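You operate a simulated robot arm through the tools that you are given. There is no shell and no other tool.

The job below is to be done with a simulated two-armed robot. You get a single attempt, and the scene is never put back.

Task
Start the station at 5 bar and 65 degrees and wait for READY.
Fine: air valve open, heater switch on.
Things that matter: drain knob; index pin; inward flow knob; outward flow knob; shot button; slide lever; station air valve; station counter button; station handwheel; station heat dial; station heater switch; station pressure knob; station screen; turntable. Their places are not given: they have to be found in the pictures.

The check looks at the end state, three seconds after you hand in, the way a careful person would. Anything else that was tipped, shoved, dropped, spilled or broken makes it a failure.

Robot
Two 7-joint arms with two-finger parallel grippers on one trunk that stands fixed in place. Base frame: the origin is at the foot of the trunk, x ahead of it, y to its left, z up. Lengths are in m, angles in degrees, forces in N, time in s.
The left shoulder is at [0.07, 0.156, 0.98], the right one opposite. Payload 3.91 kg a hand.
The tool frame of a hand sits at the grasp point between the pads (the TCP): z along the fingers, y along the line on which they close. The tips reach 0.03 m beyond it. The gripper opens to 0.11 m. The fingers are 0.02 m wide and 0.01 m thick; the gripper's body (0.048 by 0.112 m) begins 0.055 m behind the TCP.
Orientation is told as [roll, pitch, yaw] about the base's x, y, z axes, in that order, counted from this pose: with the fingers straight down and closing along the base's y, the tool's x points along the base's -x, its y along +y and its z along -z.

Tools
- The arms move only by the tool move_arm. It takes "left_plan", "right_plan" or both (then of equal length, played together; a hand with none holds still); each is a list of rows, each an object of numbers (a shift or turn left out is 0, a gripper value left out holds the last): "wx", "wy", "wz": the turn, a rotation vector about the tool's x, y, z in degrees; "x", "y", "z": the shift along the tool's x, y, z in m; "claw": the opening, from 0 (shut) to 1 (fully open). In form: [{"wx": .., "wy": .., "wz": .., "x": .., "y": .., "z": .., "claw": ..}, ...]. A call has 1 to 20 rows; each row shifts and turns the commanded pose from where the row before left it, along the tool's axes as they then stand. Rows are played at 5 a second. More than 0.05 m and 8.6 degrees between two rows, or a gripper value outside its range, and nothing of the call is played. Where a pose cannot be reached the arm comes as near as it can. A force on the tool above 70 N (or 10 N above the force at the start of the call, whichever is more), or a blocked arm, ends the call early, and 0.2 s more pass. The fingers move at their own pace (about 0.108 m/s each) and stop on an object; they squeeze with about 37 N. The grip force told is the motor's: it shows also when the fingers shut on nothing. Time passes only in rows, and 0.2 s behind the last, so rows that do not move let the fingers close. The reply holds the time, the measured pose of the TCP, the force on the tool along the base axes, the opening and the grip force, in the units named above and with some noise, with the torque about the TCP (base axes, N m) and any sound that the robot's microphone picked up.
- Cameras (640 x 400 px; columns grow to the right, rows downward): "scene" is now at [0.1234, -0.0561, 1.2233]; the picture's right is [-0.62, -0.79, 0.00], its down [-0.32, 0.25, -0.91] and it looks along [0.72, -0.56, -0.41] (base axes); focal length 348 px, centre (320, 200). "left" rides on the left gripper at [0.072, -0.017, -0.103] in its tool frame; the picture's right is [0.23, 0.97, 0.00], its down [-0.76, 0.18, -0.62] and it looks along [-0.61, 0.14, 0.78] (tool axes); focal length 222 px, centre (320, 200). "right" rides on the right gripper at [0.072, 0.017, -0.103] in its tool frame; the picture's right is [-0.23, 0.97, 0.00], its down [-0.76, -0.18, -0.62] and it looks along [-0.61, -0.14, 0.78] (tool axes); focal length 222 px, centre (320, 200).
- grab_frame(camera): a new picture of that camera. No time passes.
- slide_trunk(by): slides the trunk up (or, below 0, down) by that many m; the arms and the scene camera ride with it, the base frame stays. It gives what a move gives, with no picture.
- turn_head(pan, tilt): turns the head with the scene camera to pan (to the left, within 86 degrees either way) and tilt (down, from -29 to 69), counted from straight ahead of the robot. It gives what a move gives.
- measure_at(camera, pixels): for up to 12 pixels [column, row] of the newest picture of that camera ("zoom" is the newest enlarged one), the place [x, y, z] in the base frame of the surface seen there, good to about 0.003 m. No time passes.
- close_up(camera, box): a new picture of the part [left, top, right, bottom] of that camera's present view, enlarged. No time passes.
- finish_job(): hands the job in; it is judged then, once.

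Unless the task says otherwise, let go and move clear before handing in.

The tools are called after "Call:" as name(argument=value, ...) on one line, values as JSON. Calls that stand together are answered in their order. move_arm: Moves the arms, as the interface text tells. Its arguments: {"type":"object","properties":{"left_plan":{"type":"array","items":{"type":"object","properties":{"wx":{"type":"number"},"wy":{"type":"number"},"wz":{"type":"number"},"x":{"type":"number"},"y":{"type":"number"},"z":{"type":"number"},"claw":{"type":"number"}}}},"right_plan":{"type":"array","items":{"type":"object","properties":{"wx":{"type":"number"},"wy":{"type":"number"},"wz":{"type":"number"},"x":{"type":"number"},"y":{"type":"number"},"z":{"type":"number"},"claw":{"type":"number"}}}}},"required":[]} The other tools are called the same way: slide_trunk (by) slides the trunk up or down; turn_head (pan, tilt) turns the head that bears the scene camera; grab_frame (camera) takes a picture; measure_at (camera, pixels) gives the place of the surface under pixels of a picture; close_up (camera, box) takes an enlarged picture of a part of a camera's view; finish_job () hands the job in.

At the start:

```text
time: 0.0
left_tcp_pos: [0.7243, -0.1359, 0.9626]
left_tcp_rot: [0.0, 0.0, -0.1]
left_force: [-0.8, 0.2, -0.4]
left_ft_torque: [0.0, 0.02, 0.01]
left_finger_gap: 0.11
left_grip_force: 0.1
right_tcp_pos: [0.4559, -0.6659, 1.0313]
right_tcp_rot: [0.0, 0.0, 0.1]
right_force: [0.2, 0.2, 0.1]
right_ft_torque: [0.0, 0.04, -0.04]
right_finger_gap: 0.1101
right_grip_force: 0.1
trunk travel left (down, up): [-0.425, 0.515]
head pan, tilt: [-38.0, 24.1]
```

scene: 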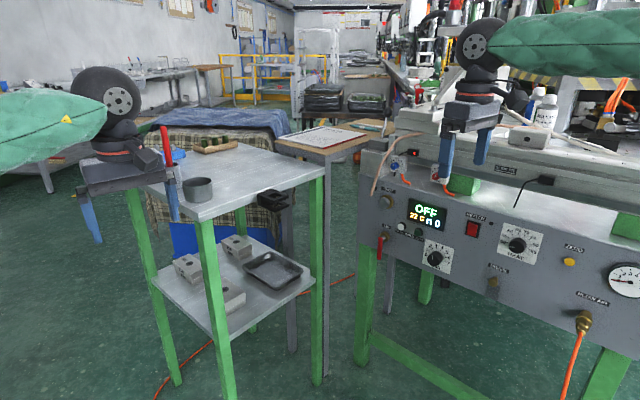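
right: 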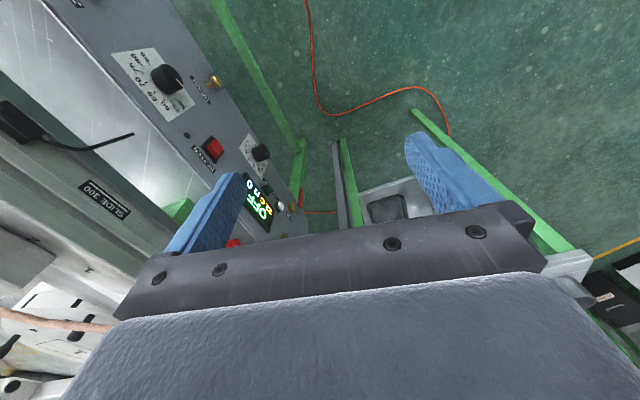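
left: 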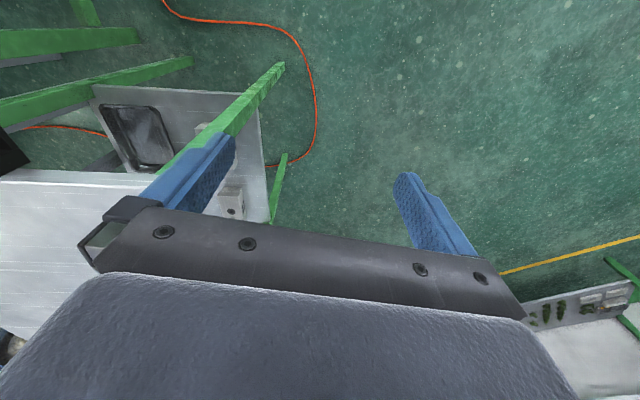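

The scene picture shows the station panel on the right: screen reading OFF near (428,215), red switch near (473,229), dials near (437,258) and (518,244), gauge at (628,282). I'll enlarge it and look around more.

Call:
close_up(camera="scene", box=[360, 150, 640, 325])

Call:
turn_head(pan=-65, tilt=30)

Call:
grab_frame(camera="scene")

```text
2.29 times, centred on (500, 238) of scene
```

zoom: 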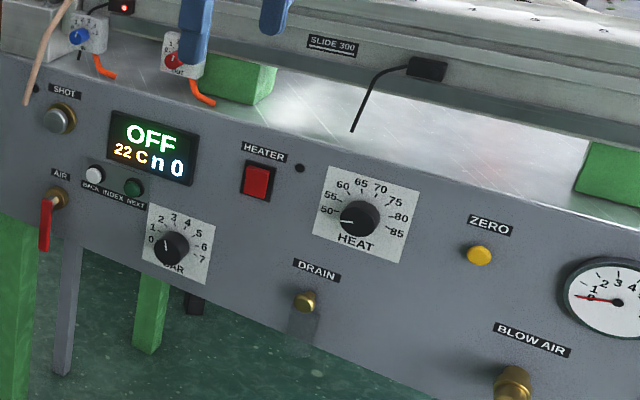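

```text
time: 0.9
left_tcp_pos: [0.7251, -0.1358, 0.9623]
left_tcp_rot: [0.0, 0.1, 0.0]
left_force: [-0.7, -0.2, 0.4]
left_ft_torque: [0.02, -0.02, 0.04]
left_finger_gap: 0.1098
left_grip_force: 0.0
right_tcp_pos: [0.4563, -0.6647, 1.0318]
right_tcp_rot: [-0.1, 0.0, 0.0]
right_force: [0.9, 0.3, -0.2]
right_ft_torque: [0.01, -0.01, 0.01]
right_finger_gap: 0.11
right_grip_force: 0.1
trunk travel left (down, up): [-0.425, 0.515]
head pan, tilt: [-65.0, 30.0]
```

```text
taken
```

scene: 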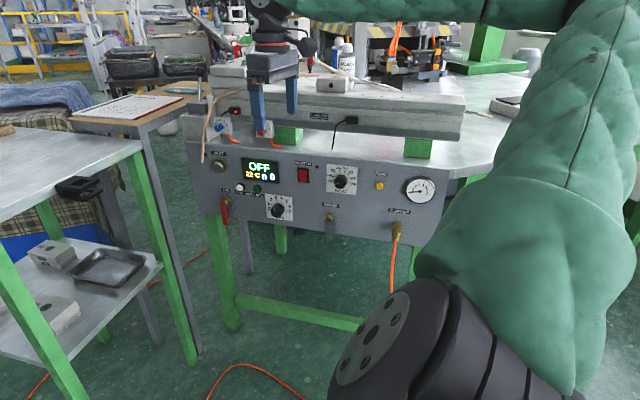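

The panel is now seen whole between (205,160) and (440,240). I'll enlarge it and measure controls.

Call:
close_up(camera="scene", box=[190, 90, 446, 250])

```text
2.50 times, centred on (318, 170) of scene
```

zoom: 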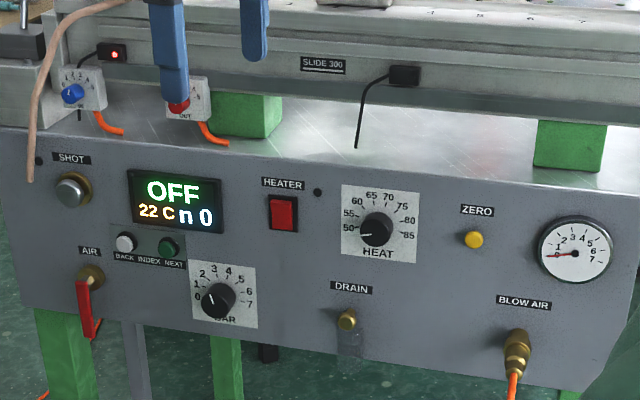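

Call:
measure_at(camera="zoom", pixels=[[92, 275], [84, 310], [90, 335], [218, 300], [240, 312], [376, 232], [400, 250], [283, 213], [175, 200], [330, 300], [440, 290], [60, 255]])

Call:
close_up(camera="scene", box=[190, 140, 310, 240])

Call:
close_up(camera="scene", box=[290, 150, 380, 210])

```text
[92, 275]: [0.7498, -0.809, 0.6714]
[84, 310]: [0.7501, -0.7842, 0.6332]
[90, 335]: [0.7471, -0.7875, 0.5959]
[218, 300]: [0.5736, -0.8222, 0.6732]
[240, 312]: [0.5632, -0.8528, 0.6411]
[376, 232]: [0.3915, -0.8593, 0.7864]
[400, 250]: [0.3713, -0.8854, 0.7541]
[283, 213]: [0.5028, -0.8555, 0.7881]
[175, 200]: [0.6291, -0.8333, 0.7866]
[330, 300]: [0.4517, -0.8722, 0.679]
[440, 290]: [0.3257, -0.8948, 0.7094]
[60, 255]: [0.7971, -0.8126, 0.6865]
```

```text
4.00 times, centred on (250, 190) of scene
```

zoom: 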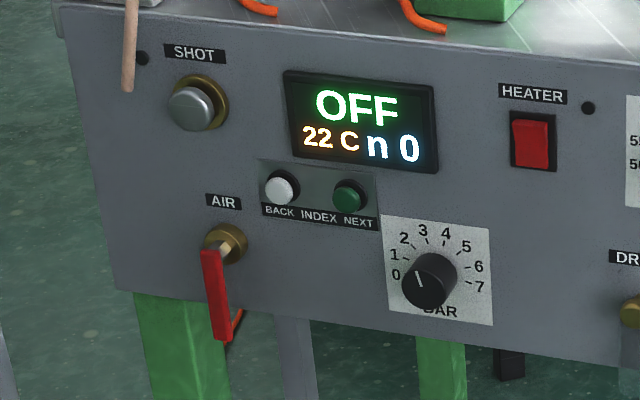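

```text
6.67 times, centred on (335, 180) of scene
```

zoom: 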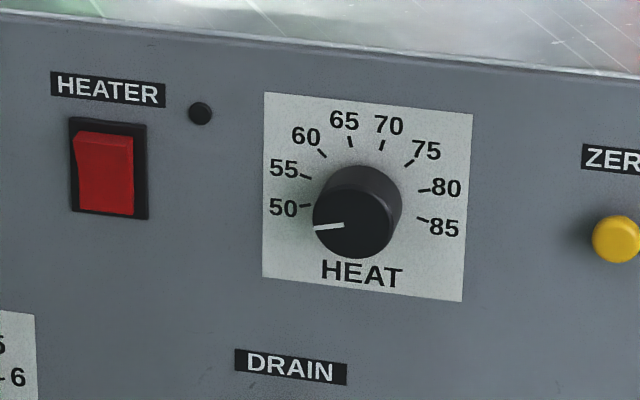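

The panel is vertical, facing +y (normal about [-0.17, 0.98, 0]); the knobs sit near (0.57,-0.82,0.67) for BAR and (0.39,-0.86,0.786) for HEAT, air lever near (0.75,-0.79,0.63). I'll turn the right hand in place to point at the panel with its camera upright.

Call:
move_arm(right_plan=[{"wx": 5.1, "wy": 4.29, "wz": -5.1}, {"wx": 5.1, "wy": 4.29, "wz": -5.1}, {"wx": 5.1, "wy": 4.29, "wz": -5.1}, {"wx": 5.1, "wy": 4.29, "wz": -5.1}, {"wx": 5.1, "wy": 4.29, "wz": -5.1}, {"wx": 5.1, "wy": 4.29, "wz": -5.1}, {"wx": 5.1, "wy": 4.29, "wz": -5.1}])

```text
time: 2.5
left_tcp_pos: [0.7248, -0.1345, 0.9635]
left_tcp_rot: [0.0, -0.1, -0.1]
left_force: [0.3, -0.5, 0.9]
left_ft_torque: [-0.03, -0.01, -0.01]
left_finger_gap: 0.1099
left_grip_force: 0.1
right_tcp_pos: [0.456, -0.6645, 1.0326]
right_tcp_rot: [-28.1, 38.0, 27.9]
right_force: [0.4, -0.4, 0.9]
right_ft_torque: [0.01, 0.02, -0.02]
right_finger_gap: 0.11
right_grip_force: 0.0
trunk travel left (down, up): [-0.425, 0.515]
head pan, tilt: [-65.0, 30.0]
```

The turn is tracking well with no contact forces. I'll finish the rotation.

Call:
move_arm(right_plan=[{"wx": 5.1, "wy": 4.29, "wz": -5.1}, {"wx": 5.1, "wy": 4.29, "wz": -5.1}, {"wx": 5.1, "wy": 4.29, "wz": -5.1}, {"wx": 5.1, "wy": 4.29, "wz": -5.1}, {"wx": 5.1, "wy": 4.29, "wz": -5.1}, {"wx": 5.1, "wy": 4.29, "wz": -5.1}, {"wx": 5.1, "wy": 4.29, "wz": -5.1}, {"wx": 5.1, "wy": 4.29, "wz": -5.1}, {}])

Call:
grab_frame(camera="scene")

Call:
grab_frame(camera="right")

```text
time: 4.5
left_tcp_pos: [0.7236, -0.1345, 0.9636]
left_tcp_rot: [0.1, 0.1, -0.1]
left_force: [-0.6, -0.4, 1.1]
left_ft_torque: [-0.02, 0.0, -0.05]
left_finger_gap: 0.1101
left_grip_force: 0.1
right_tcp_pos: [0.456, -0.6651, 1.0309]
right_tcp_rot: [118.6, 89.8, -141.5]
right_force: [-0.3, 0.4, 0.3]
right_ft_torque: [0.03, 0.02, -0.01]
right_finger_gap: 0.11
right_grip_force: 0.0
trunk travel left (down, up): [-0.425, 0.515]
head pan, tilt: [-65.0, 30.0]
```

```text
taken
```

scene: 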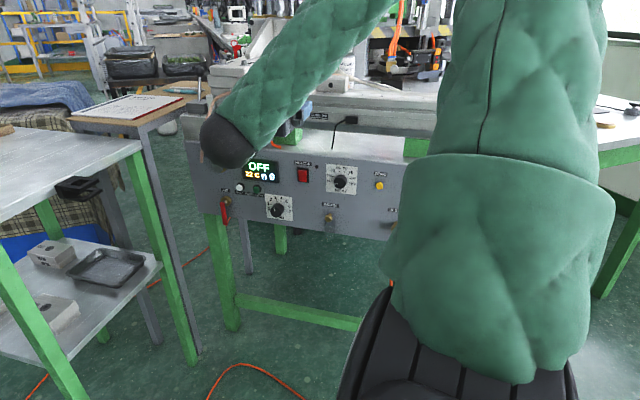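

```text
taken
```

right: 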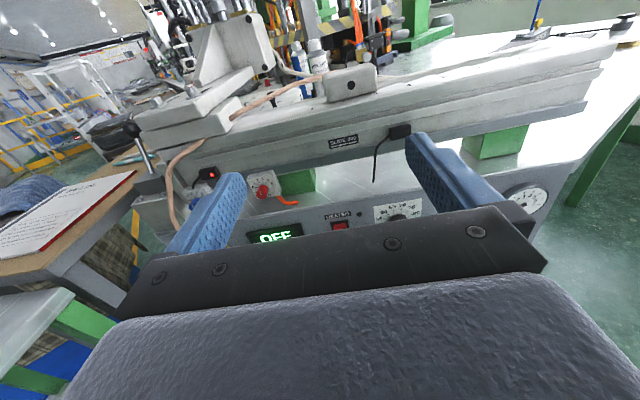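

The hand now points at the panel (right view shows fingers at (210,215) and (450,180)). I'll check where the dark elbow/wrist at scene (228,145) is before lowering.

Call:
measure_at(camera="scene", pixels=[[228, 145], [210, 135], [250, 100], [330, 40], [480, 200], [360, 350], [307, 110], [290, 130]])

Call:
measure_at(camera="right", pixels=[[340, 225], [275, 235], [395, 213], [420, 140], [230, 180], [350, 100], [190, 100], [455, 150]])

```text
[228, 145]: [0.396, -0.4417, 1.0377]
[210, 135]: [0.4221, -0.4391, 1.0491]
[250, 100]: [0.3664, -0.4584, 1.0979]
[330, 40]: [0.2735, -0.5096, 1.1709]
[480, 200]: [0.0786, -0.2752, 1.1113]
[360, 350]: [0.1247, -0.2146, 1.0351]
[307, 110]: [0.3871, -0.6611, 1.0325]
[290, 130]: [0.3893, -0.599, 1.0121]
```

```text
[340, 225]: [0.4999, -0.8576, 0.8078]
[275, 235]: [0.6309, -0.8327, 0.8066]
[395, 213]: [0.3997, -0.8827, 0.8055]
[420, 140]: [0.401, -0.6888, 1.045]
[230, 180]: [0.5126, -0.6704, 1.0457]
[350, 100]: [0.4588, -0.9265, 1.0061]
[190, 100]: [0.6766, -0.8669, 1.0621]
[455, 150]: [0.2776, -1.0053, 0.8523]
```

The forearm is well above and clear of the station. I'll lower the right hand to a standoff in front of the HEAT dial, about 0.12 m from its face.

Call:
move_arm(right_plan=[{"x": -0.03, "y": 0.012, "z": 0.0}, {"x": -0.03, "y": 0.012, "z": 0.0}, {"x": -0.03, "y": 0.012, "z": 0.0}, {"x": -0.03, "y": 0.012, "z": 0.01}, {"x": -0.03, "y": 0.012, "z": 0.01}, {"x": -0.03, "y": 0.012, "z": 0.01}, {"x": -0.03, "y": 0.012, "z": 0.01}, {"x": -0.035, "y": 0.0128, "z": 0.02}, {}])

Call:
grab_frame(camera="right")

Call:
grab_frame(camera="scene")

```text
time: 6.5
left_tcp_pos: [0.7241, -0.1338, 0.9644]
left_tcp_rot: [0.0, 0.0, 0.1]
left_force: [-0.4, 0.3, -0.2]
left_ft_torque: [-0.02, -0.02, 0.0]
left_finger_gap: 0.1099
left_grip_force: 0.1
right_tcp_pos: [0.3682, -0.742, 0.7867]
right_tcp_rot: [150.8, 89.9, -109.3]
right_force: [-0.3, -0.8, -0.3]
right_ft_torque: [0.02, 0.01, -0.02]
right_finger_gap: 0.1099
right_grip_force: 0.1
trunk travel left (down, up): [-0.425, 0.515]
head pan, tilt: [-65.0, 30.0]
```

```text
taken
```

right: 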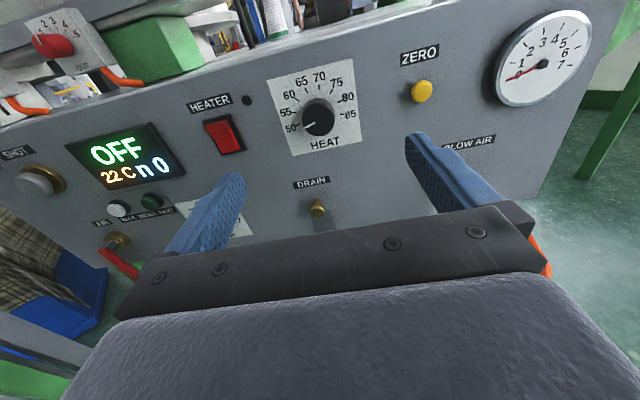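

```text
taken
```

scene: 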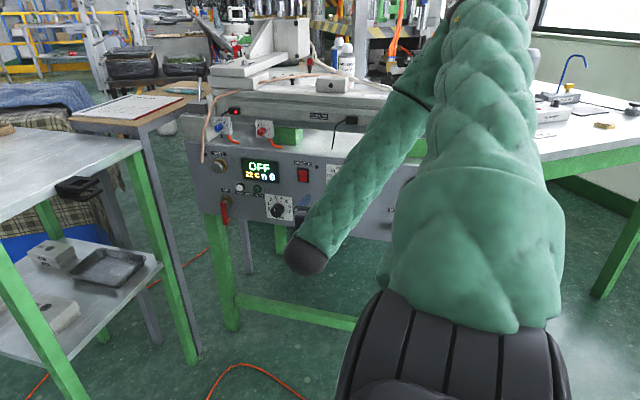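

The right camera now sees the whole panel, HEAT dial at (318,118). I'll enlarge it and measure the knob and plate.

Call:
close_up(camera="right", box=[180, 60, 372, 180])

Call:
measure_at(camera="right", pixels=[[318, 118], [318, 124], [310, 118], [284, 90], [352, 80], [293, 153], [358, 142], [222, 134], [317, 207], [420, 92], [247, 100]])

```text
3.33 times, centred on (276, 120) of right
```

zoom: 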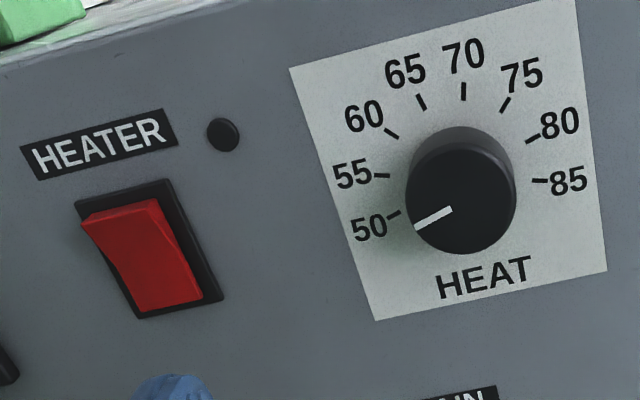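

```text
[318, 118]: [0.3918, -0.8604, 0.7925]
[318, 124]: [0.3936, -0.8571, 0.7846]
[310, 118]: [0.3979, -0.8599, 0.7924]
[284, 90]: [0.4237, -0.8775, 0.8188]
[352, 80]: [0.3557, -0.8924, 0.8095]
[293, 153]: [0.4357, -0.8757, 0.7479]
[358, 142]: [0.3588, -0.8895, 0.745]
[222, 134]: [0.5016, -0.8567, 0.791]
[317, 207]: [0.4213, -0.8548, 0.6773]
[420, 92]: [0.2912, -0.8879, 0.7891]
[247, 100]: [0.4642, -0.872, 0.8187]
```

The dial ticks are clear in the enlargement (50 at (393,214), 65 at (421,102)). I'll measure ticks and pointer ends to fix the dial's geometry.

Call:
measure_at(camera="zoom", pixels=[[393, 214], [382, 176], [391, 133], [421, 102], [463, 91], [505, 105], [533, 139], [540, 181], [450, 209], [418, 226], [465, 200], [500, 200]])

Call:
measure_at(camera="zoom", pixels=[[412, 200], [512, 200], [460, 155], [460, 250], [440, 165], [490, 165], [430, 240], [490, 240], [120, 210], [150, 240], [160, 280], [185, 300]])

```text
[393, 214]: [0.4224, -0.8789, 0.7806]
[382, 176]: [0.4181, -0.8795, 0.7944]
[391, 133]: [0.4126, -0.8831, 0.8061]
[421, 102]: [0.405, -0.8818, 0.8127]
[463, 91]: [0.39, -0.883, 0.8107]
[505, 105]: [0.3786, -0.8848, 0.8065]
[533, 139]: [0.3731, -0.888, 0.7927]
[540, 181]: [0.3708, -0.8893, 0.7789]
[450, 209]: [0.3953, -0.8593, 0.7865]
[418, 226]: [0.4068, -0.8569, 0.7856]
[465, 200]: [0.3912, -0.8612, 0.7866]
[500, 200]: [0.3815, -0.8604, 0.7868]
```

```text
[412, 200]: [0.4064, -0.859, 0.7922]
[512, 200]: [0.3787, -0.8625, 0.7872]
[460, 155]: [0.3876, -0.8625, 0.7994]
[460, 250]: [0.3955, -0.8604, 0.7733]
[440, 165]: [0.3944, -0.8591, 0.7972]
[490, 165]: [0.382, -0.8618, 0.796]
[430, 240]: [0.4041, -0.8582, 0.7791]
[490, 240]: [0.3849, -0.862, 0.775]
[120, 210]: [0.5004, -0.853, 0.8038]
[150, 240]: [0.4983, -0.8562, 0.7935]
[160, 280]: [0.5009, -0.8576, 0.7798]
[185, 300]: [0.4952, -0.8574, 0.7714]
```

Ticks are 30° apart, with 65 at about -15° and the pointer now at 50 (-105°), so HEAT needs roughly +90° clockwise. I'll approach along the knob axis with the gripper partly open, leaving the tips about 5 mm off the panel.

Call:
move_arm(right_plan=[{"y": -0.0035, "claw": 0.55}, {"z": 0.02}, {"z": 0.02}, {"z": 0.02}, {"z": 0.018}, {"z": 0.015}, {"z": 0.008}, {}])

Call:
grab_frame(camera="right")

```text
time: 8.3
left_tcp_pos: [0.7252, -0.1351, 0.9629]
left_tcp_rot: [0.0, -0.1, 0.0]
left_force: [0.2, 0.1, -0.5]
left_ft_torque: [-0.03, -0.02, 0.0]
left_finger_gap: 0.1097
left_grip_force: 0.1
right_tcp_pos: [0.3909, -0.8393, 0.7852]
right_tcp_rot: [95.4, 90.0, -164.9]
right_force: [0.4, -0.4, 0.0]
right_ft_torque: [0.02, 0.03, 0.02]
right_finger_gap: 0.0602
right_grip_force: 0.0
trunk travel left (down, up): [-0.425, 0.515]
head pan, tilt: [-65.0, 30.0]
```

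```text
taken
```

right: 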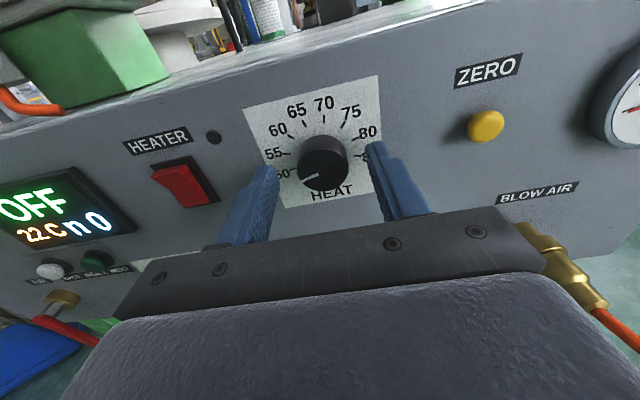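

The knob at (322,163) sits centred between finger tips (276,168) and (371,148), no contact yet. I'll go 7 mm deeper and close gently.

Call:
move_arm(right_plan=[{"z": 0.007, "y": 0.001, "x": 0.001}, {"claw": 0.4}, {"claw": 0.3}, {"claw": 0.2}, {"claw": 0.1}, {}])

Call:
grab_frame(camera="right")

Call:
measure_at(camera="right", pixels=[[545, 250], [570, 275], [590, 300], [485, 125]])

```text
time: 9.7
left_tcp_pos: [0.7251, -0.1344, 0.9633]
left_tcp_rot: [0.0, -0.1, 0.0]
left_force: [0.1, 0.5, -0.6]
left_ft_torque: [-0.02, 0.02, -0.01]
left_finger_gap: 0.1103
left_grip_force: 0.0
right_tcp_pos: [0.3907, -0.8471, 0.7874]
right_tcp_rot: [83.1, 90.0, -177.0]
right_force: [-5.3, 1.6, -1.3]
right_ft_torque: [-0.04, -0.01, 0.02]
right_finger_gap: 0.0333
right_grip_force: 45.1
trunk travel left (down, up): [-0.425, 0.515]
head pan, tilt: [-65.0, 30.0]
```

```text
taken
```

right: 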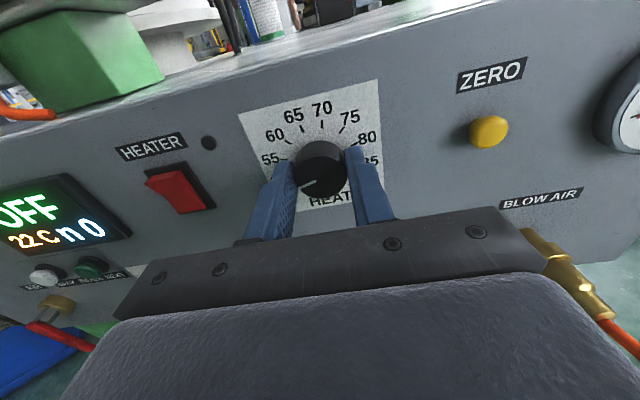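

```text
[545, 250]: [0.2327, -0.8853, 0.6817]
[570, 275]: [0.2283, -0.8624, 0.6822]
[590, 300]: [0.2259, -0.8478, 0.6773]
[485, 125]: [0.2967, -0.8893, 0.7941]
```

The knob is held (gap 33 mm) with only ~5 N side load. I'll turn clockwise by 45° first and look.

Call:
move_arm(right_plan=[{"wz": 5}, {"wz": 8}, {"wz": 8}, {"wz": 8}, {"wz": 8}, {"wz": 8}, {}])

Call:
grab_frame(camera="right")

```text
time: 11.3
left_tcp_pos: [0.7227, -0.1362, 0.9631]
left_tcp_rot: [0.1, 0.0, 0.0]
left_force: [0.4, -0.3, 0.4]
left_ft_torque: [0.0, 0.0, -0.02]
left_finger_gap: 0.1102
left_grip_force: 0.1
right_tcp_pos: [0.3885, -0.8468, 0.7864]
right_tcp_rot: [-89.7, 45.1, 9.9]
right_force: [-28.0, 13.7, -19.3]
right_ft_torque: [0.07, 0.1, -0.95]
right_finger_gap: 0.0337
right_grip_force: 44.6
trunk travel left (down, up): [-0.425, 0.515]
head pan, tilt: [-65.0, 30.0]
```

```text
taken
```

right: 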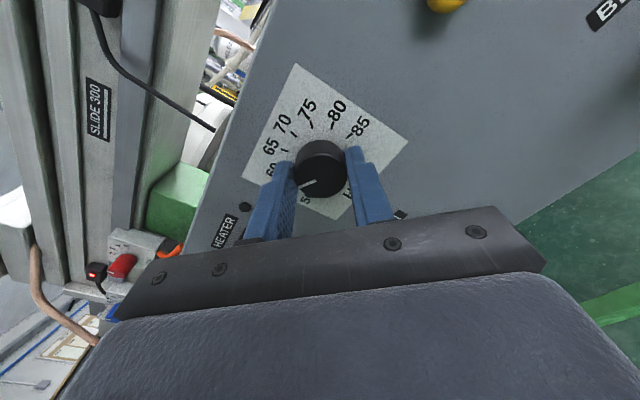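

The dial follows the fingers; the side load of ~34 N along the tool's +y shows the hand is about 2 mm off the axis. I'll relieve it by shifting 2 mm along +y and check.

Call:
move_arm(right_plan=[{"y": 0.001}, {"y": 0.001}, {}])

Call:
close_up(camera="right", box=[240, 60, 432, 220])

```text
time: 12.1
left_tcp_pos: [0.7243, -0.1353, 0.9642]
left_tcp_rot: [0.1, -0.1, 0.1]
left_force: [-0.5, -0.3, 0.2]
left_ft_torque: [0.03, 0.01, 0.03]
left_finger_gap: 0.1101
left_grip_force: 0.1
right_tcp_pos: [0.3899, -0.8473, 0.7854]
right_tcp_rot: [-89.9, 45.0, 9.9]
right_force: [-23.8, 19.4, -17.9]
right_ft_torque: [0.77, 0.19, -0.21]
right_finger_gap: 0.0332
right_grip_force: 44.9
trunk travel left (down, up): [-0.425, 0.515]
head pan, tilt: [-65.0, 30.0]
```

```text
2.50 times, centred on (336, 140) of right
```

zoom: 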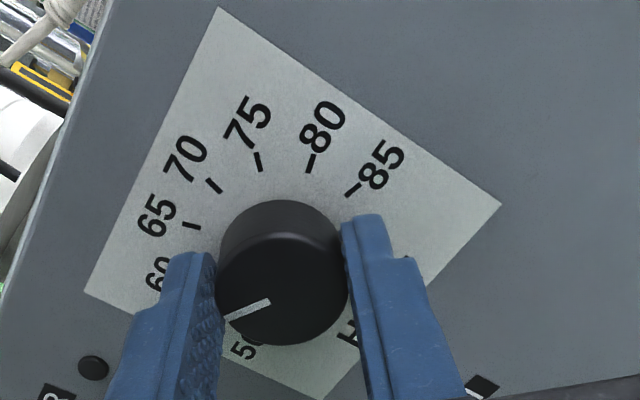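

Load is now about 20 N sideways and steady, safe against the fixed dial. I'll release briefly to remove the stored load, re-close, then go on turning.

Call:
move_arm(right_plan=[{"claw": 0.45}, {}, {}])

Call:
close_up(camera="right", box=[240, 60, 432, 220])

```text
time: 12.9
left_tcp_pos: [0.7249, -0.1356, 0.9633]
left_tcp_rot: [-0.1, 0.0, 0.2]
left_force: [0.8, 0.2, 0.8]
left_ft_torque: [0.01, 0.02, -0.01]
left_finger_gap: 0.1099
left_grip_force: 0.0
right_tcp_pos: [0.3906, -0.8466, 0.7865]
right_tcp_rot: [-90.1, 45.0, 9.8]
right_force: [0.1, -0.6, -0.3]
right_ft_torque: [-0.01, 0.04, 0.0]
right_finger_gap: 0.0496
right_grip_force: 0.0
trunk travel left (down, up): [-0.425, 0.515]
head pan, tilt: [-65.0, 30.0]
```

```text
2.50 times, centred on (336, 140) of right
```

zoom: 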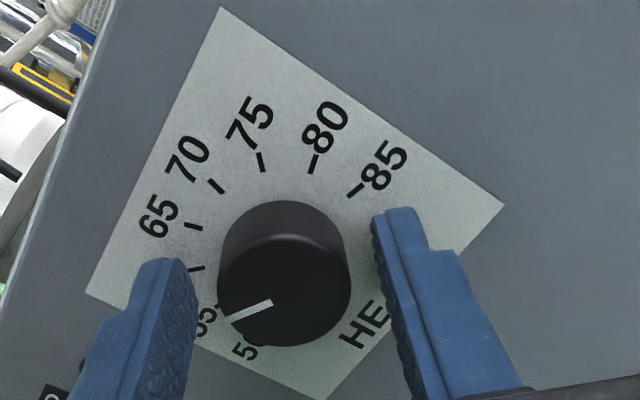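

Released: force back to zero and the pointer stayed near (250,312) between 55 and 60. I'll re-close here and read the load.

Call:
move_arm(right_plan=[{"claw": 0.3}, {"claw": 0.2}, {"claw": 0.1}, {}])

```text
time: 13.9
left_tcp_pos: [0.7235, -0.1357, 0.9636]
left_tcp_rot: [0.0, 0.1, 0.0]
left_force: [0.2, 0.5, 0.5]
left_ft_torque: [-0.04, 0.0, 0.01]
left_finger_gap: 0.1101
left_grip_force: 0.0
right_tcp_pos: [0.3903, -0.8479, 0.7864]
right_tcp_rot: [-90.0, 45.0, 9.8]
right_force: [-0.7, -2.4, -0.5]
right_ft_torque: [-0.31, 0.0, -0.19]
right_finger_gap: 0.0335
right_grip_force: 44.8
trunk travel left (down, up): [-0.425, 0.515]
head pan, tilt: [-65.0, 30.0]
```

Re-closed with almost no side load, so the hand is now on the axis. I'll turn another 45°.

Call:
move_arm(right_plan=[{"wz": 7.5}, {"wz": 7.5}, {"wz": 7.5}, {"wz": 7.5}, {"wz": 7.5}, {"wz": 7.5}, {}])

Call:
close_up(camera="right", box=[240, 60, 432, 220])

```text
time: 15.5
left_tcp_pos: [0.7241, -0.1357, 0.9638]
left_tcp_rot: [0.0, 0.0, 0.1]
left_force: [-0.5, -0.7, -0.1]
left_ft_torque: [0.01, 0.01, 0.0]
left_finger_gap: 0.1099
left_grip_force: 0.1
right_tcp_pos: [0.3891, -0.8467, 0.7851]
right_tcp_rot: [-89.9, -0.1, 9.7]
right_force: [-6.9, -3.0, -10.9]
right_ft_torque: [0.13, 0.04, -0.48]
right_finger_gap: 0.0335
right_grip_force: 44.9
trunk travel left (down, up): [-0.425, 0.515]
head pan, tilt: [-65.0, 30.0]
```

```text
2.50 times, centred on (336, 140) of right
```

zoom: 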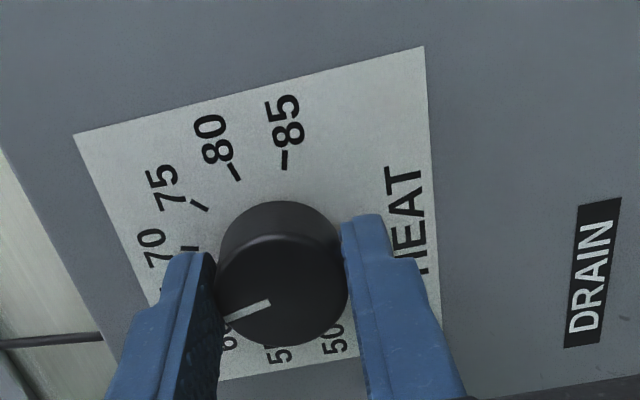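

The pointer should now be near 65, but the finger hides that tick. I'll open the gripper and look.

Call:
move_arm(right_plan=[{"claw": 0.55}, {}, {}, {"z": -0.03}, {"z": -0.03}, {}])

Call:
close_up(camera="right", box=[240, 60, 432, 220])

Call:
close_up(camera="scene", box=[190, 130, 350, 240])

```text
time: 16.9
left_tcp_pos: [0.7244, -0.1348, 0.964]
left_tcp_rot: [0.1, 0.0, 0.0]
left_force: [0.6, 1.3, 0.0]
left_ft_torque: [0.02, 0.0, -0.01]
left_finger_gap: 0.1101
left_grip_force: 0.0
right_tcp_pos: [0.3801, -0.7869, 0.785]
right_tcp_rot: [-90.0, 0.1, 9.8]
right_force: [0.6, -0.1, -0.2]
right_ft_torque: [0.01, -0.01, 0.01]
right_finger_gap: 0.0604
right_grip_force: 0.0
trunk travel left (down, up): [-0.425, 0.515]
head pan, tilt: [-65.0, 30.0]
```

```text
2.50 times, centred on (336, 140) of right
```

zoom: 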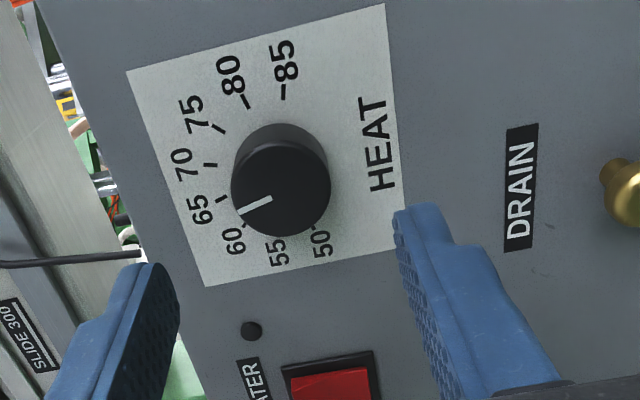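

```text
3.64 times, centred on (270, 185) of scene
```

zoom: 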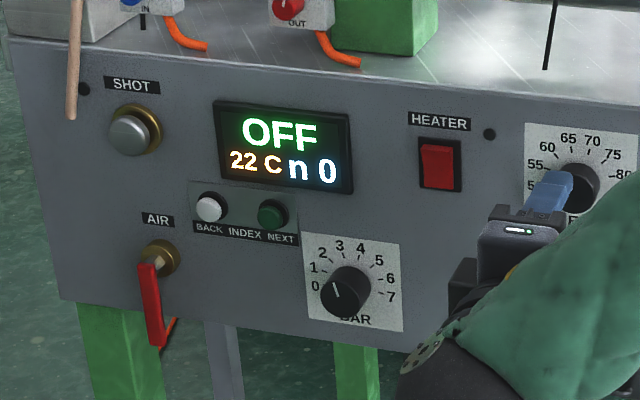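

I need a sharper look at the pointer versus the 65 tick near (222,199) of the enlargement.

Call:
close_up(camera="right", box=[280, 85, 360, 145])

Call:
measure_at(camera="zoom", pixels=[[220, 100], [260, 160], [180, 170], [140, 230], [380, 230], [260, 320], [230, 290]])

```text
6.67 times, centred on (320, 115) of right
```

zoom: 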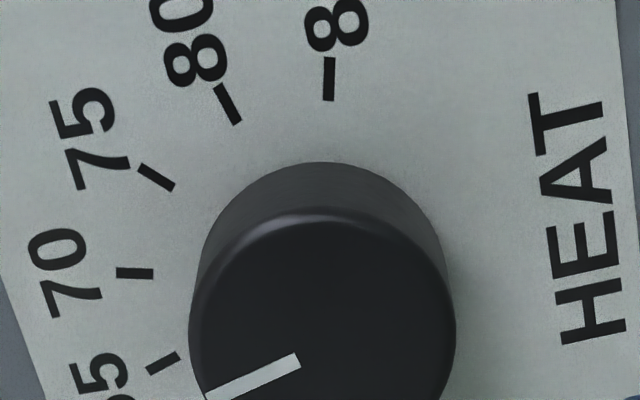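

```text
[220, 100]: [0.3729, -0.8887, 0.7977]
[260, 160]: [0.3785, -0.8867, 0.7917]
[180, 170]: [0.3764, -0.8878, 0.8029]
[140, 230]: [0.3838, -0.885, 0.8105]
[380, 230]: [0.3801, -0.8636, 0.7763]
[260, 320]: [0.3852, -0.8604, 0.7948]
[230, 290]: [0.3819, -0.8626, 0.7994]
```

From geometry the pointer reads about -9° against the 65 tick at about -14°, i.e. ~66. I'll regrip and turn back about 5.5°, then look again.

Call:
move_arm(right_plan=[{"z": 0.03}, {"z": 0.03}, {"claw": 0.3}, {"claw": 0.2}, {"claw": 0.1}, {}, {"wz": -2.75}, {"wz": -2.75}, {}, {"claw": 0.55}, {}, {}, {"z": -0.03}, {"z": -0.03}, {}])

Call:
close_up(camera="right", box=[272, 95, 368, 155])

```text
time: 20.1
left_tcp_pos: [0.7232, -0.1352, 0.9626]
left_tcp_rot: [0.0, 0.0, 0.0]
left_force: [0.7, 0.0, 1.2]
left_ft_torque: [0.02, 0.04, -0.02]
left_finger_gap: 0.1099
left_grip_force: 0.1
right_tcp_pos: [0.3805, -0.7868, 0.7869]
right_tcp_rot: [-90.0, 5.5, 9.8]
right_force: [-0.1, 0.2, -0.8]
right_ft_torque: [0.01, 0.04, -0.03]
right_finger_gap: 0.0605
right_grip_force: 0.1
trunk travel left (down, up): [-0.425, 0.515]
head pan, tilt: [-65.0, 30.0]
```

```text
6.67 times, centred on (320, 125) of right
```

zoom: 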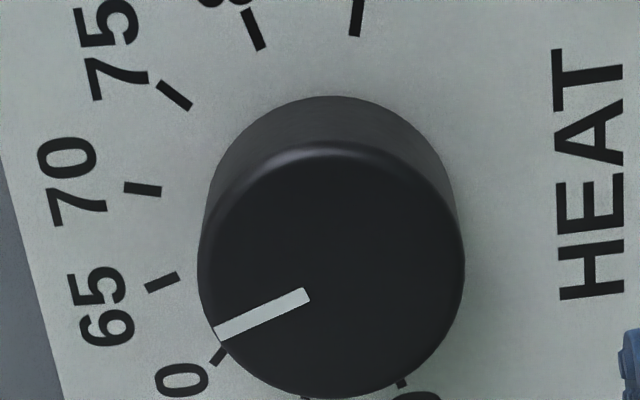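

The pointer is now parallel to the 65 tick (pointer (308,293)-(216,333), tick (178,276)-(146,290)), so HEAT is set. Next I'll back off, turn the hand upright again and move over to the BAR knob.

Call:
move_arm(right_plan=[{"z": -0.02}, {"z": -0.03}, {"wz": -8}, {"wz": -8}, {"wz": -8}, {"wz": -8}, {"wz": -8}, {"wz": -8}, {"wz": -8}, {"wz": -8}, {"wz": -8}, {"wz": -8}, {"wz": -4.5}, {}])

Call:
move_arm(right_plan=[{"y": -0.03, "x": -0.02}, {"y": -0.03, "x": -0.02}, {"y": -0.03, "x": -0.02}, {"y": -0.03, "x": -0.02}, {"y": -0.03, "x": -0.02}, {"y": -0.034, "x": -0.02}, {}])

Call:
grab_frame(camera="right")

Call:
grab_frame(camera="scene")

```text
time: 23.1
left_tcp_pos: [0.7241, -0.1359, 0.9654]
left_tcp_rot: [0.0, 0.0, 0.1]
left_force: [-0.5, 0.1, 0.8]
left_ft_torque: [-0.02, 0.0, 0.0]
left_finger_gap: 0.11
left_grip_force: 0.0
right_tcp_pos: [0.3709, -0.7377, 0.7865]
right_tcp_rot: [101.3, 89.8, -158.9]
right_force: [-0.3, -0.1, 0.4]
right_ft_torque: [0.0, 0.01, -0.01]
right_finger_gap: 0.0604
right_grip_force: 0.1
trunk travel left (down, up): [-0.425, 0.515]
head pan, tilt: [-65.0, 30.0]
```

```text
time: 24.7
left_tcp_pos: [0.7249, -0.1372, 0.9625]
left_tcp_rot: [0.1, 0.1, 0.0]
left_force: [-1.2, 0.0, -0.4]
left_ft_torque: [0.06, 0.0, -0.01]
left_finger_gap: 0.1098
left_grip_force: 0.1
right_tcp_pos: [0.5528, -0.7066, 0.6637]
right_tcp_rot: [17.3, 89.9, 117.1]
right_force: [-0.6, -0.9, -0.2]
right_ft_torque: [0.02, -0.02, -0.01]
right_finger_gap: 0.0605
right_grip_force: 0.0
trunk travel left (down, up): [-0.425, 0.515]
head pan, tilt: [-65.0, 30.0]
```

```text
taken
```

right: 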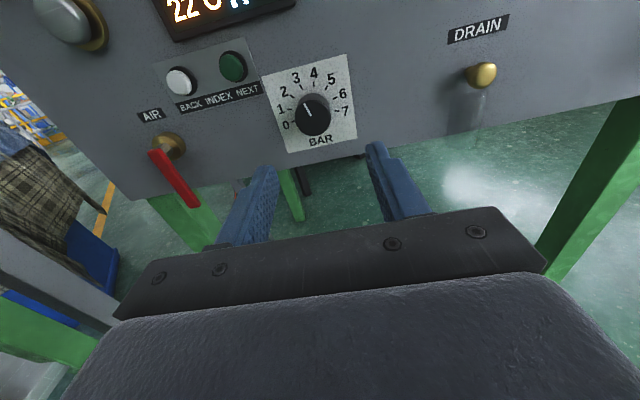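

```text
taken
```

scene: 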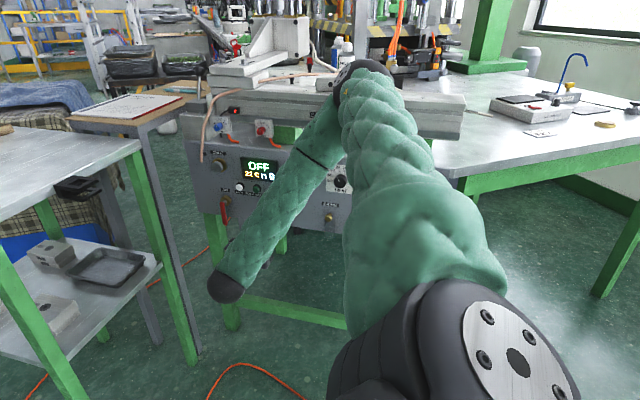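

BAR dial is at (313,113) in the right view with the pointer looking odd for 0. I'll enlarge it, measure it, and check the elbow's clearance at scene (360,75).

Call:
close_up(camera="right", box=[256, 55, 368, 155])

Call:
measure_at(camera="scene", pixels=[[345, 78], [360, 70], [375, 95], [320, 110], [230, 285]])

Call:
close_up(camera="right", box=[272, 70, 352, 130])

```text
4.00 times, centred on (312, 105) of right
```

zoom: 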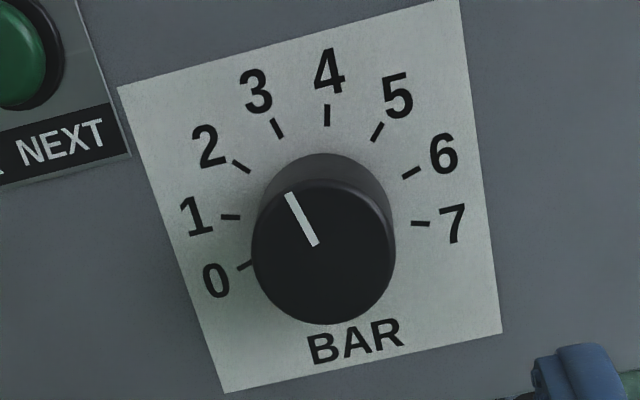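

```text
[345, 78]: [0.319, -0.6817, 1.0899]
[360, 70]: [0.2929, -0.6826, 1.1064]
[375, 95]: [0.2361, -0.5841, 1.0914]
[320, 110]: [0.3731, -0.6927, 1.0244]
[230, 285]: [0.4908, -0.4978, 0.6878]
```

```text
6.67 times, centred on (312, 100) of right
```

zoom: 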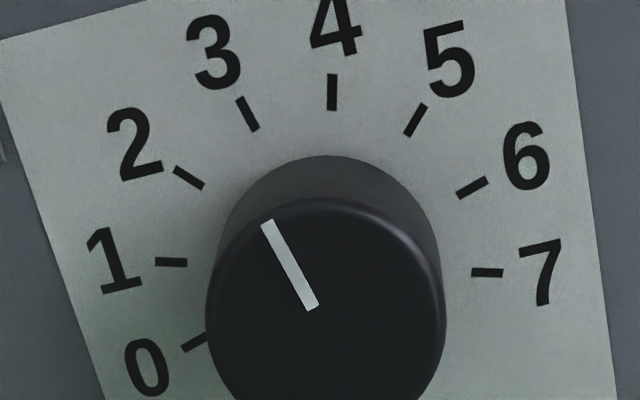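

The BAR pointer is at 3 now (parallel to tick 3), so it needs about +60° to reach 5. The elbow at y -0.68, z 1.1 is clear of the slide. I'll measure the knob face depth.

Call:
measure_at(camera="zoom", pixels=[[325, 300], [260, 320], [390, 320], [325, 230], [325, 370], [488, 272], [332, 92], [170, 262], [250, 115], [415, 120]])

```text
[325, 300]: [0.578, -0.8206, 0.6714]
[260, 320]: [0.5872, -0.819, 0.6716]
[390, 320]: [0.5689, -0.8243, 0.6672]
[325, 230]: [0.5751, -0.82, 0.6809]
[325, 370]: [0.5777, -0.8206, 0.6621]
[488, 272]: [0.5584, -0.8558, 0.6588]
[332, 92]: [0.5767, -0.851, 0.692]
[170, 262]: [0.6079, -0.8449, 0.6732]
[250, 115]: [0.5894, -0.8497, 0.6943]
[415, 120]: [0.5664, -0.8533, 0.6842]
```

The BAR knob stands about 30 mm proud; its axis is ~6 mm to the left and ~2 mm up from the tool axis. I'll align, approach and look before closing.

Call:
move_arm(right_plan=[{"y": -0.006, "x": 0.002}, {"z": 0.02}, {"z": 0.02}, {"z": 0.02}, {"z": 0.02}, {"z": 0.016}, {"z": 0.01}, {}])

Call:
grab_frame(camera="right")

```text
time: 26.5
left_tcp_pos: [0.7239, -0.1351, 0.9631]
left_tcp_rot: [0.0, 0.0, 0.0]
left_force: [-1.2, 0.2, 0.0]
left_ft_torque: [0.04, 0.01, 0.04]
left_finger_gap: 0.1097
left_grip_force: 0.1
right_tcp_pos: [0.5769, -0.8114, 0.6691]
right_tcp_rot: [166.6, 89.9, -93.6]
right_force: [0.3, -0.1, 0.5]
right_ft_torque: [0.02, 0.0, -0.01]
right_finger_gap: 0.0605
right_grip_force: 0.1
trunk travel left (down, up): [-0.425, 0.515]
head pan, tilt: [-65.0, 30.0]
```

```text
taken
```

right: 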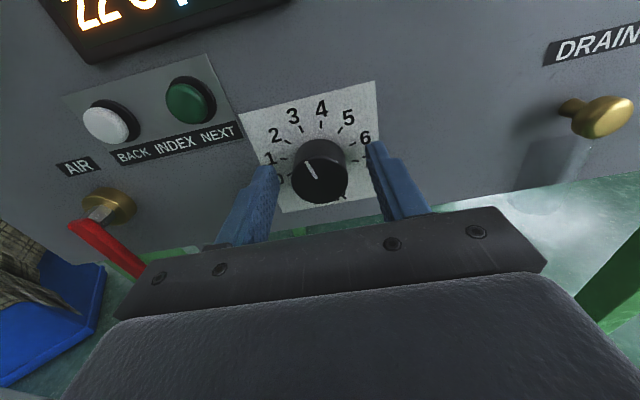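

Knob face at (320,182) is centred between the pads. I'll close on it gently.

Call:
move_arm(right_plan=[{"y": -0.0005}, {"claw": 0.4}, {"claw": 0.3}, {"claw": 0.2}, {"claw": 0.1}, {}])

```text
time: 27.9
left_tcp_pos: [0.7245, -0.1349, 0.9635]
left_tcp_rot: [0.0, 0.1, 0.0]
left_force: [0.6, -0.5, 0.4]
left_ft_torque: [0.0, 0.02, 0.04]
left_finger_gap: 0.11
left_grip_force: 0.1
right_tcp_pos: [0.5783, -0.8108, 0.6675]
right_tcp_rot: [157.5, 90.1, -102.6]
right_force: [4.0, -1.6, 1.6]
right_ft_torque: [0.1, -0.03, 0.21]
right_finger_gap: 0.0354
right_grip_force: 45.2
trunk travel left (down, up): [-0.425, 0.515]
head pan, tilt: [-65.0, 30.0]
```

Gripped (gap 35 mm, only ~4 N side load). I'll turn clockwise 30° and check loads.

Call:
move_arm(right_plan=[{"wz": 6}, {"wz": 8}, {"wz": 8}, {"wz": 8}, {}])

Call:
grab_frame(camera="right")

```text
time: 29.1
left_tcp_pos: [0.7236, -0.1355, 0.9628]
left_tcp_rot: [0.0, 0.0, 0.2]
left_force: [0.7, 0.3, -0.8]
left_ft_torque: [-0.01, 0.0, -0.04]
left_finger_gap: 0.1099
left_grip_force: 0.0
right_tcp_pos: [0.5763, -0.8116, 0.6669]
right_tcp_rot: [-90.0, 59.9, 9.9]
right_force: [-8.6, 2.8, -5.1]
right_ft_torque: [-0.47, -0.05, -0.17]
right_finger_gap: 0.0352
right_grip_force: 45.4
trunk travel left (down, up): [-0.425, 0.515]
head pan, tilt: [-65.0, 30.0]
```

```text
taken
```

right: 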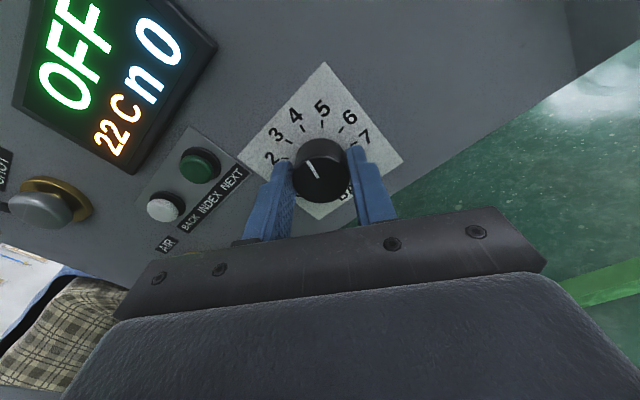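

The knob follows with low load (pointer now towards 4 at about (310,165)). Another 30°.

Call:
move_arm(right_plan=[{"wz": 8}, {"wz": 8}, {"wz": 8}, {"wz": 6}, {}])

Call:
close_up(camera="right", box=[256, 70, 384, 230])

```text
time: 30.3
left_tcp_pos: [0.7239, -0.1349, 0.9632]
left_tcp_rot: [0.0, -0.1, 0.0]
left_force: [1.3, -0.6, 0.3]
left_ft_torque: [-0.05, 0.01, 0.0]
left_finger_gap: 0.11
left_grip_force: 0.1
right_tcp_pos: [0.575, -0.8092, 0.6663]
right_tcp_rot: [-89.9, 30.0, 9.9]
right_force: [-27.4, 19.4, -23.7]
right_ft_torque: [0.41, 0.21, -0.52]
right_finger_gap: 0.0351
right_grip_force: 45.0
trunk travel left (down, up): [-0.425, 0.515]
head pan, tilt: [-65.0, 30.0]
```

```text
2.50 times, centred on (320, 150) of right
```

zoom: 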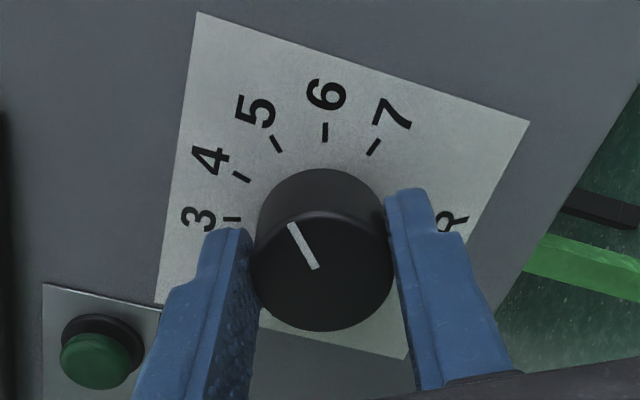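

Pointer looks near tick 5. I'll release, back off and check closely.

Call:
move_arm(right_plan=[{"claw": 0.55}, {}, {}, {"z": -0.03}, {"z": -0.03}, {"z": -0.03}, {}])

Call:
close_up(camera="right", box=[272, 70, 368, 130])

```text
time: 31.9
left_tcp_pos: [0.7243, -0.135, 0.9624]
left_tcp_rot: [0.0, 0.0, 0.1]
left_force: [0.8, 0.4, 0.3]
left_ft_torque: [0.02, -0.02, 0.0]
left_finger_gap: 0.1103
left_grip_force: 0.0
right_tcp_pos: [0.5608, -0.7223, 0.6682]
right_tcp_rot: [-90.1, 30.1, 9.8]
right_force: [1.2, 0.4, 0.7]
right_ft_torque: [0.01, -0.02, 0.02]
right_finger_gap: 0.0606
right_grip_force: 0.0
trunk travel left (down, up): [-0.425, 0.515]
head pan, tilt: [-65.0, 30.0]
```

```text
6.67 times, centred on (320, 100) of right
```

zoom: 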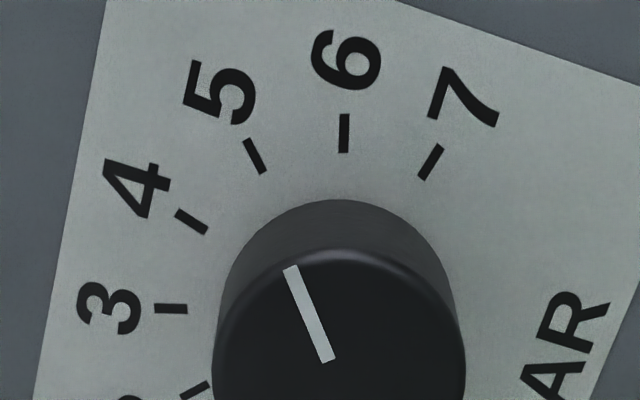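

Geometry puts the pointer at about +50.7° against tick 5 at +44.6°, i.e. ~5.2 bar. I'll regrip, turn back about 5.5°, and recheck.

Call:
move_arm(right_plan=[{"z": 0.03}, {"z": 0.03}, {"z": 0.03}, {"claw": 0.4}, {"claw": 0.3}, {"claw": 0.2}, {"claw": 0.1}, {}, {"wz": -2.75}, {"wz": -2.75}, {}, {"claw": 0.55}, {}, {}, {"z": -0.03}, {"z": -0.03}, {"z": -0.03}, {}])

Call:
close_up(camera="right", box=[272, 75, 368, 135])

```text
time: 35.7
left_tcp_pos: [0.7243, -0.136, 0.9642]
left_tcp_rot: [-0.1, 0.1, 0.0]
left_force: [-0.3, 1.0, 0.3]
left_ft_torque: [-0.01, 0.03, -0.03]
left_finger_gap: 0.11
left_grip_force: 0.1
right_tcp_pos: [0.5611, -0.7216, 0.6674]
right_tcp_rot: [-90.1, 35.5, 9.9]
right_force: [0.5, 0.7, -0.8]
right_ft_torque: [0.01, 0.0, 0.0]
right_finger_gap: 0.0605
right_grip_force: 0.1
trunk travel left (down, up): [-0.425, 0.515]
head pan, tilt: [-65.0, 30.0]
```

```text
6.67 times, centred on (320, 105) of right
```

zoom: 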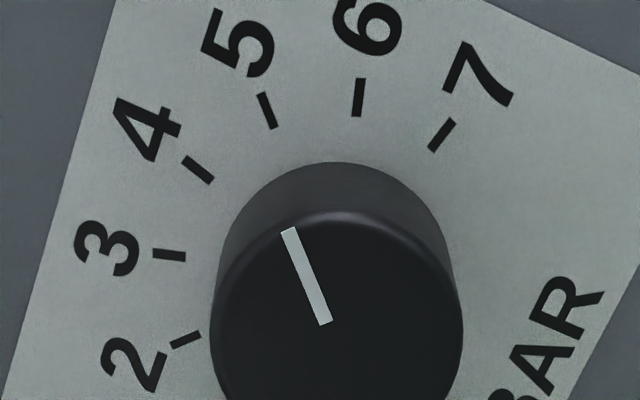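

BAR pointer (325,323)-(288,230) is now parallel to tick 5 (273,127)-(261,94). Next I'll back away, turn upright and move left to inspect the AIR valve.

Call:
move_arm(right_plan=[{"z": -0.03}, {"z": -0.02}, {"wz": -8}, {"wz": -8}, {"wz": -8}, {"wz": -8}, {"wz": -8}, {"wz": -8}, {"wz": -6.5}, {"y": -0.03}, {"y": -0.03}, {"y": -0.03}, {"y": -0.03}, {}])

Call:
grab_frame(camera="right")

Call:
grab_frame(camera="scene")

```text
time: 38.7
left_tcp_pos: [0.7256, -0.1363, 0.963]
left_tcp_rot: [0.0, 0.0, -0.1]
left_force: [0.3, -0.4, -0.7]
left_ft_torque: [-0.02, 0.0, -0.01]
left_finger_gap: 0.1099
left_grip_force: 0.1
right_tcp_pos: [0.673, -0.6517, 0.6676]
right_tcp_rot: [97.8, 89.9, -162.4]
right_force: [0.1, 0.1, 0.6]
right_ft_torque: [0.02, -0.03, -0.03]
right_finger_gap: 0.0603
right_grip_force: 0.0
trunk travel left (down, up): [-0.425, 0.515]
head pan, tilt: [-65.0, 30.0]
```

```text
taken
```

right: 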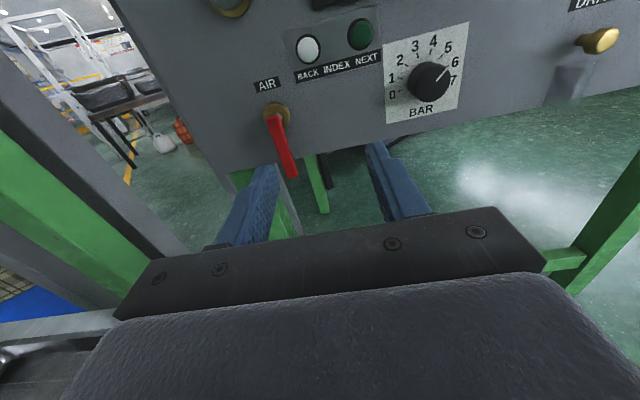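

```text
taken
```

scene: 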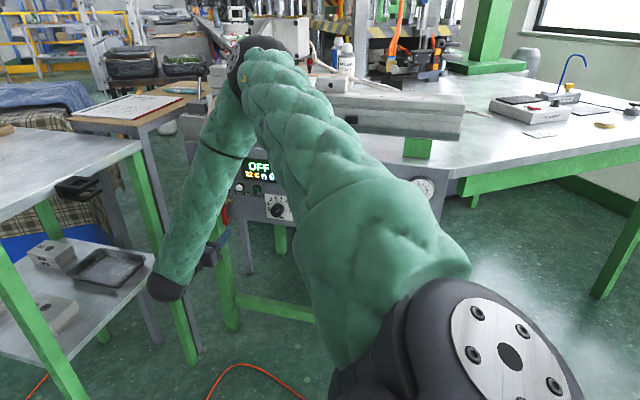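

The AIR lever hangs straight down at (283,145). I'll check clearance of the wrist to the side table, and enlarge the valve.

Call:
measure_at(camera="scene", pixels=[[165, 285], [140, 148], [150, 220], [160, 260], [80, 187], [95, 180], [190, 350], [170, 130], [240, 55], [225, 80]])

Call:
close_up(camera="right", box=[220, 70, 348, 190])

```text
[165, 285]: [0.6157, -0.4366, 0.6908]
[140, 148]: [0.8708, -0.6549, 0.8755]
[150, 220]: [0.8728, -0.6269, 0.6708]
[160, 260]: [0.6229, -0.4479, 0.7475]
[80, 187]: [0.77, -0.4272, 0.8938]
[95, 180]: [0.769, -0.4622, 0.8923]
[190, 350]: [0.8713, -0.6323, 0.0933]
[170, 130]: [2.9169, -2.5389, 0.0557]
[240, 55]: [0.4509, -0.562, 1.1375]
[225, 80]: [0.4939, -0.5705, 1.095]
```

```text
3.33 times, centred on (284, 130) of right
```

zoom: 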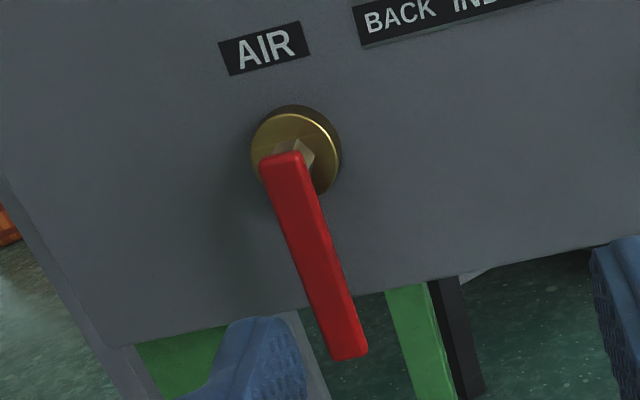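

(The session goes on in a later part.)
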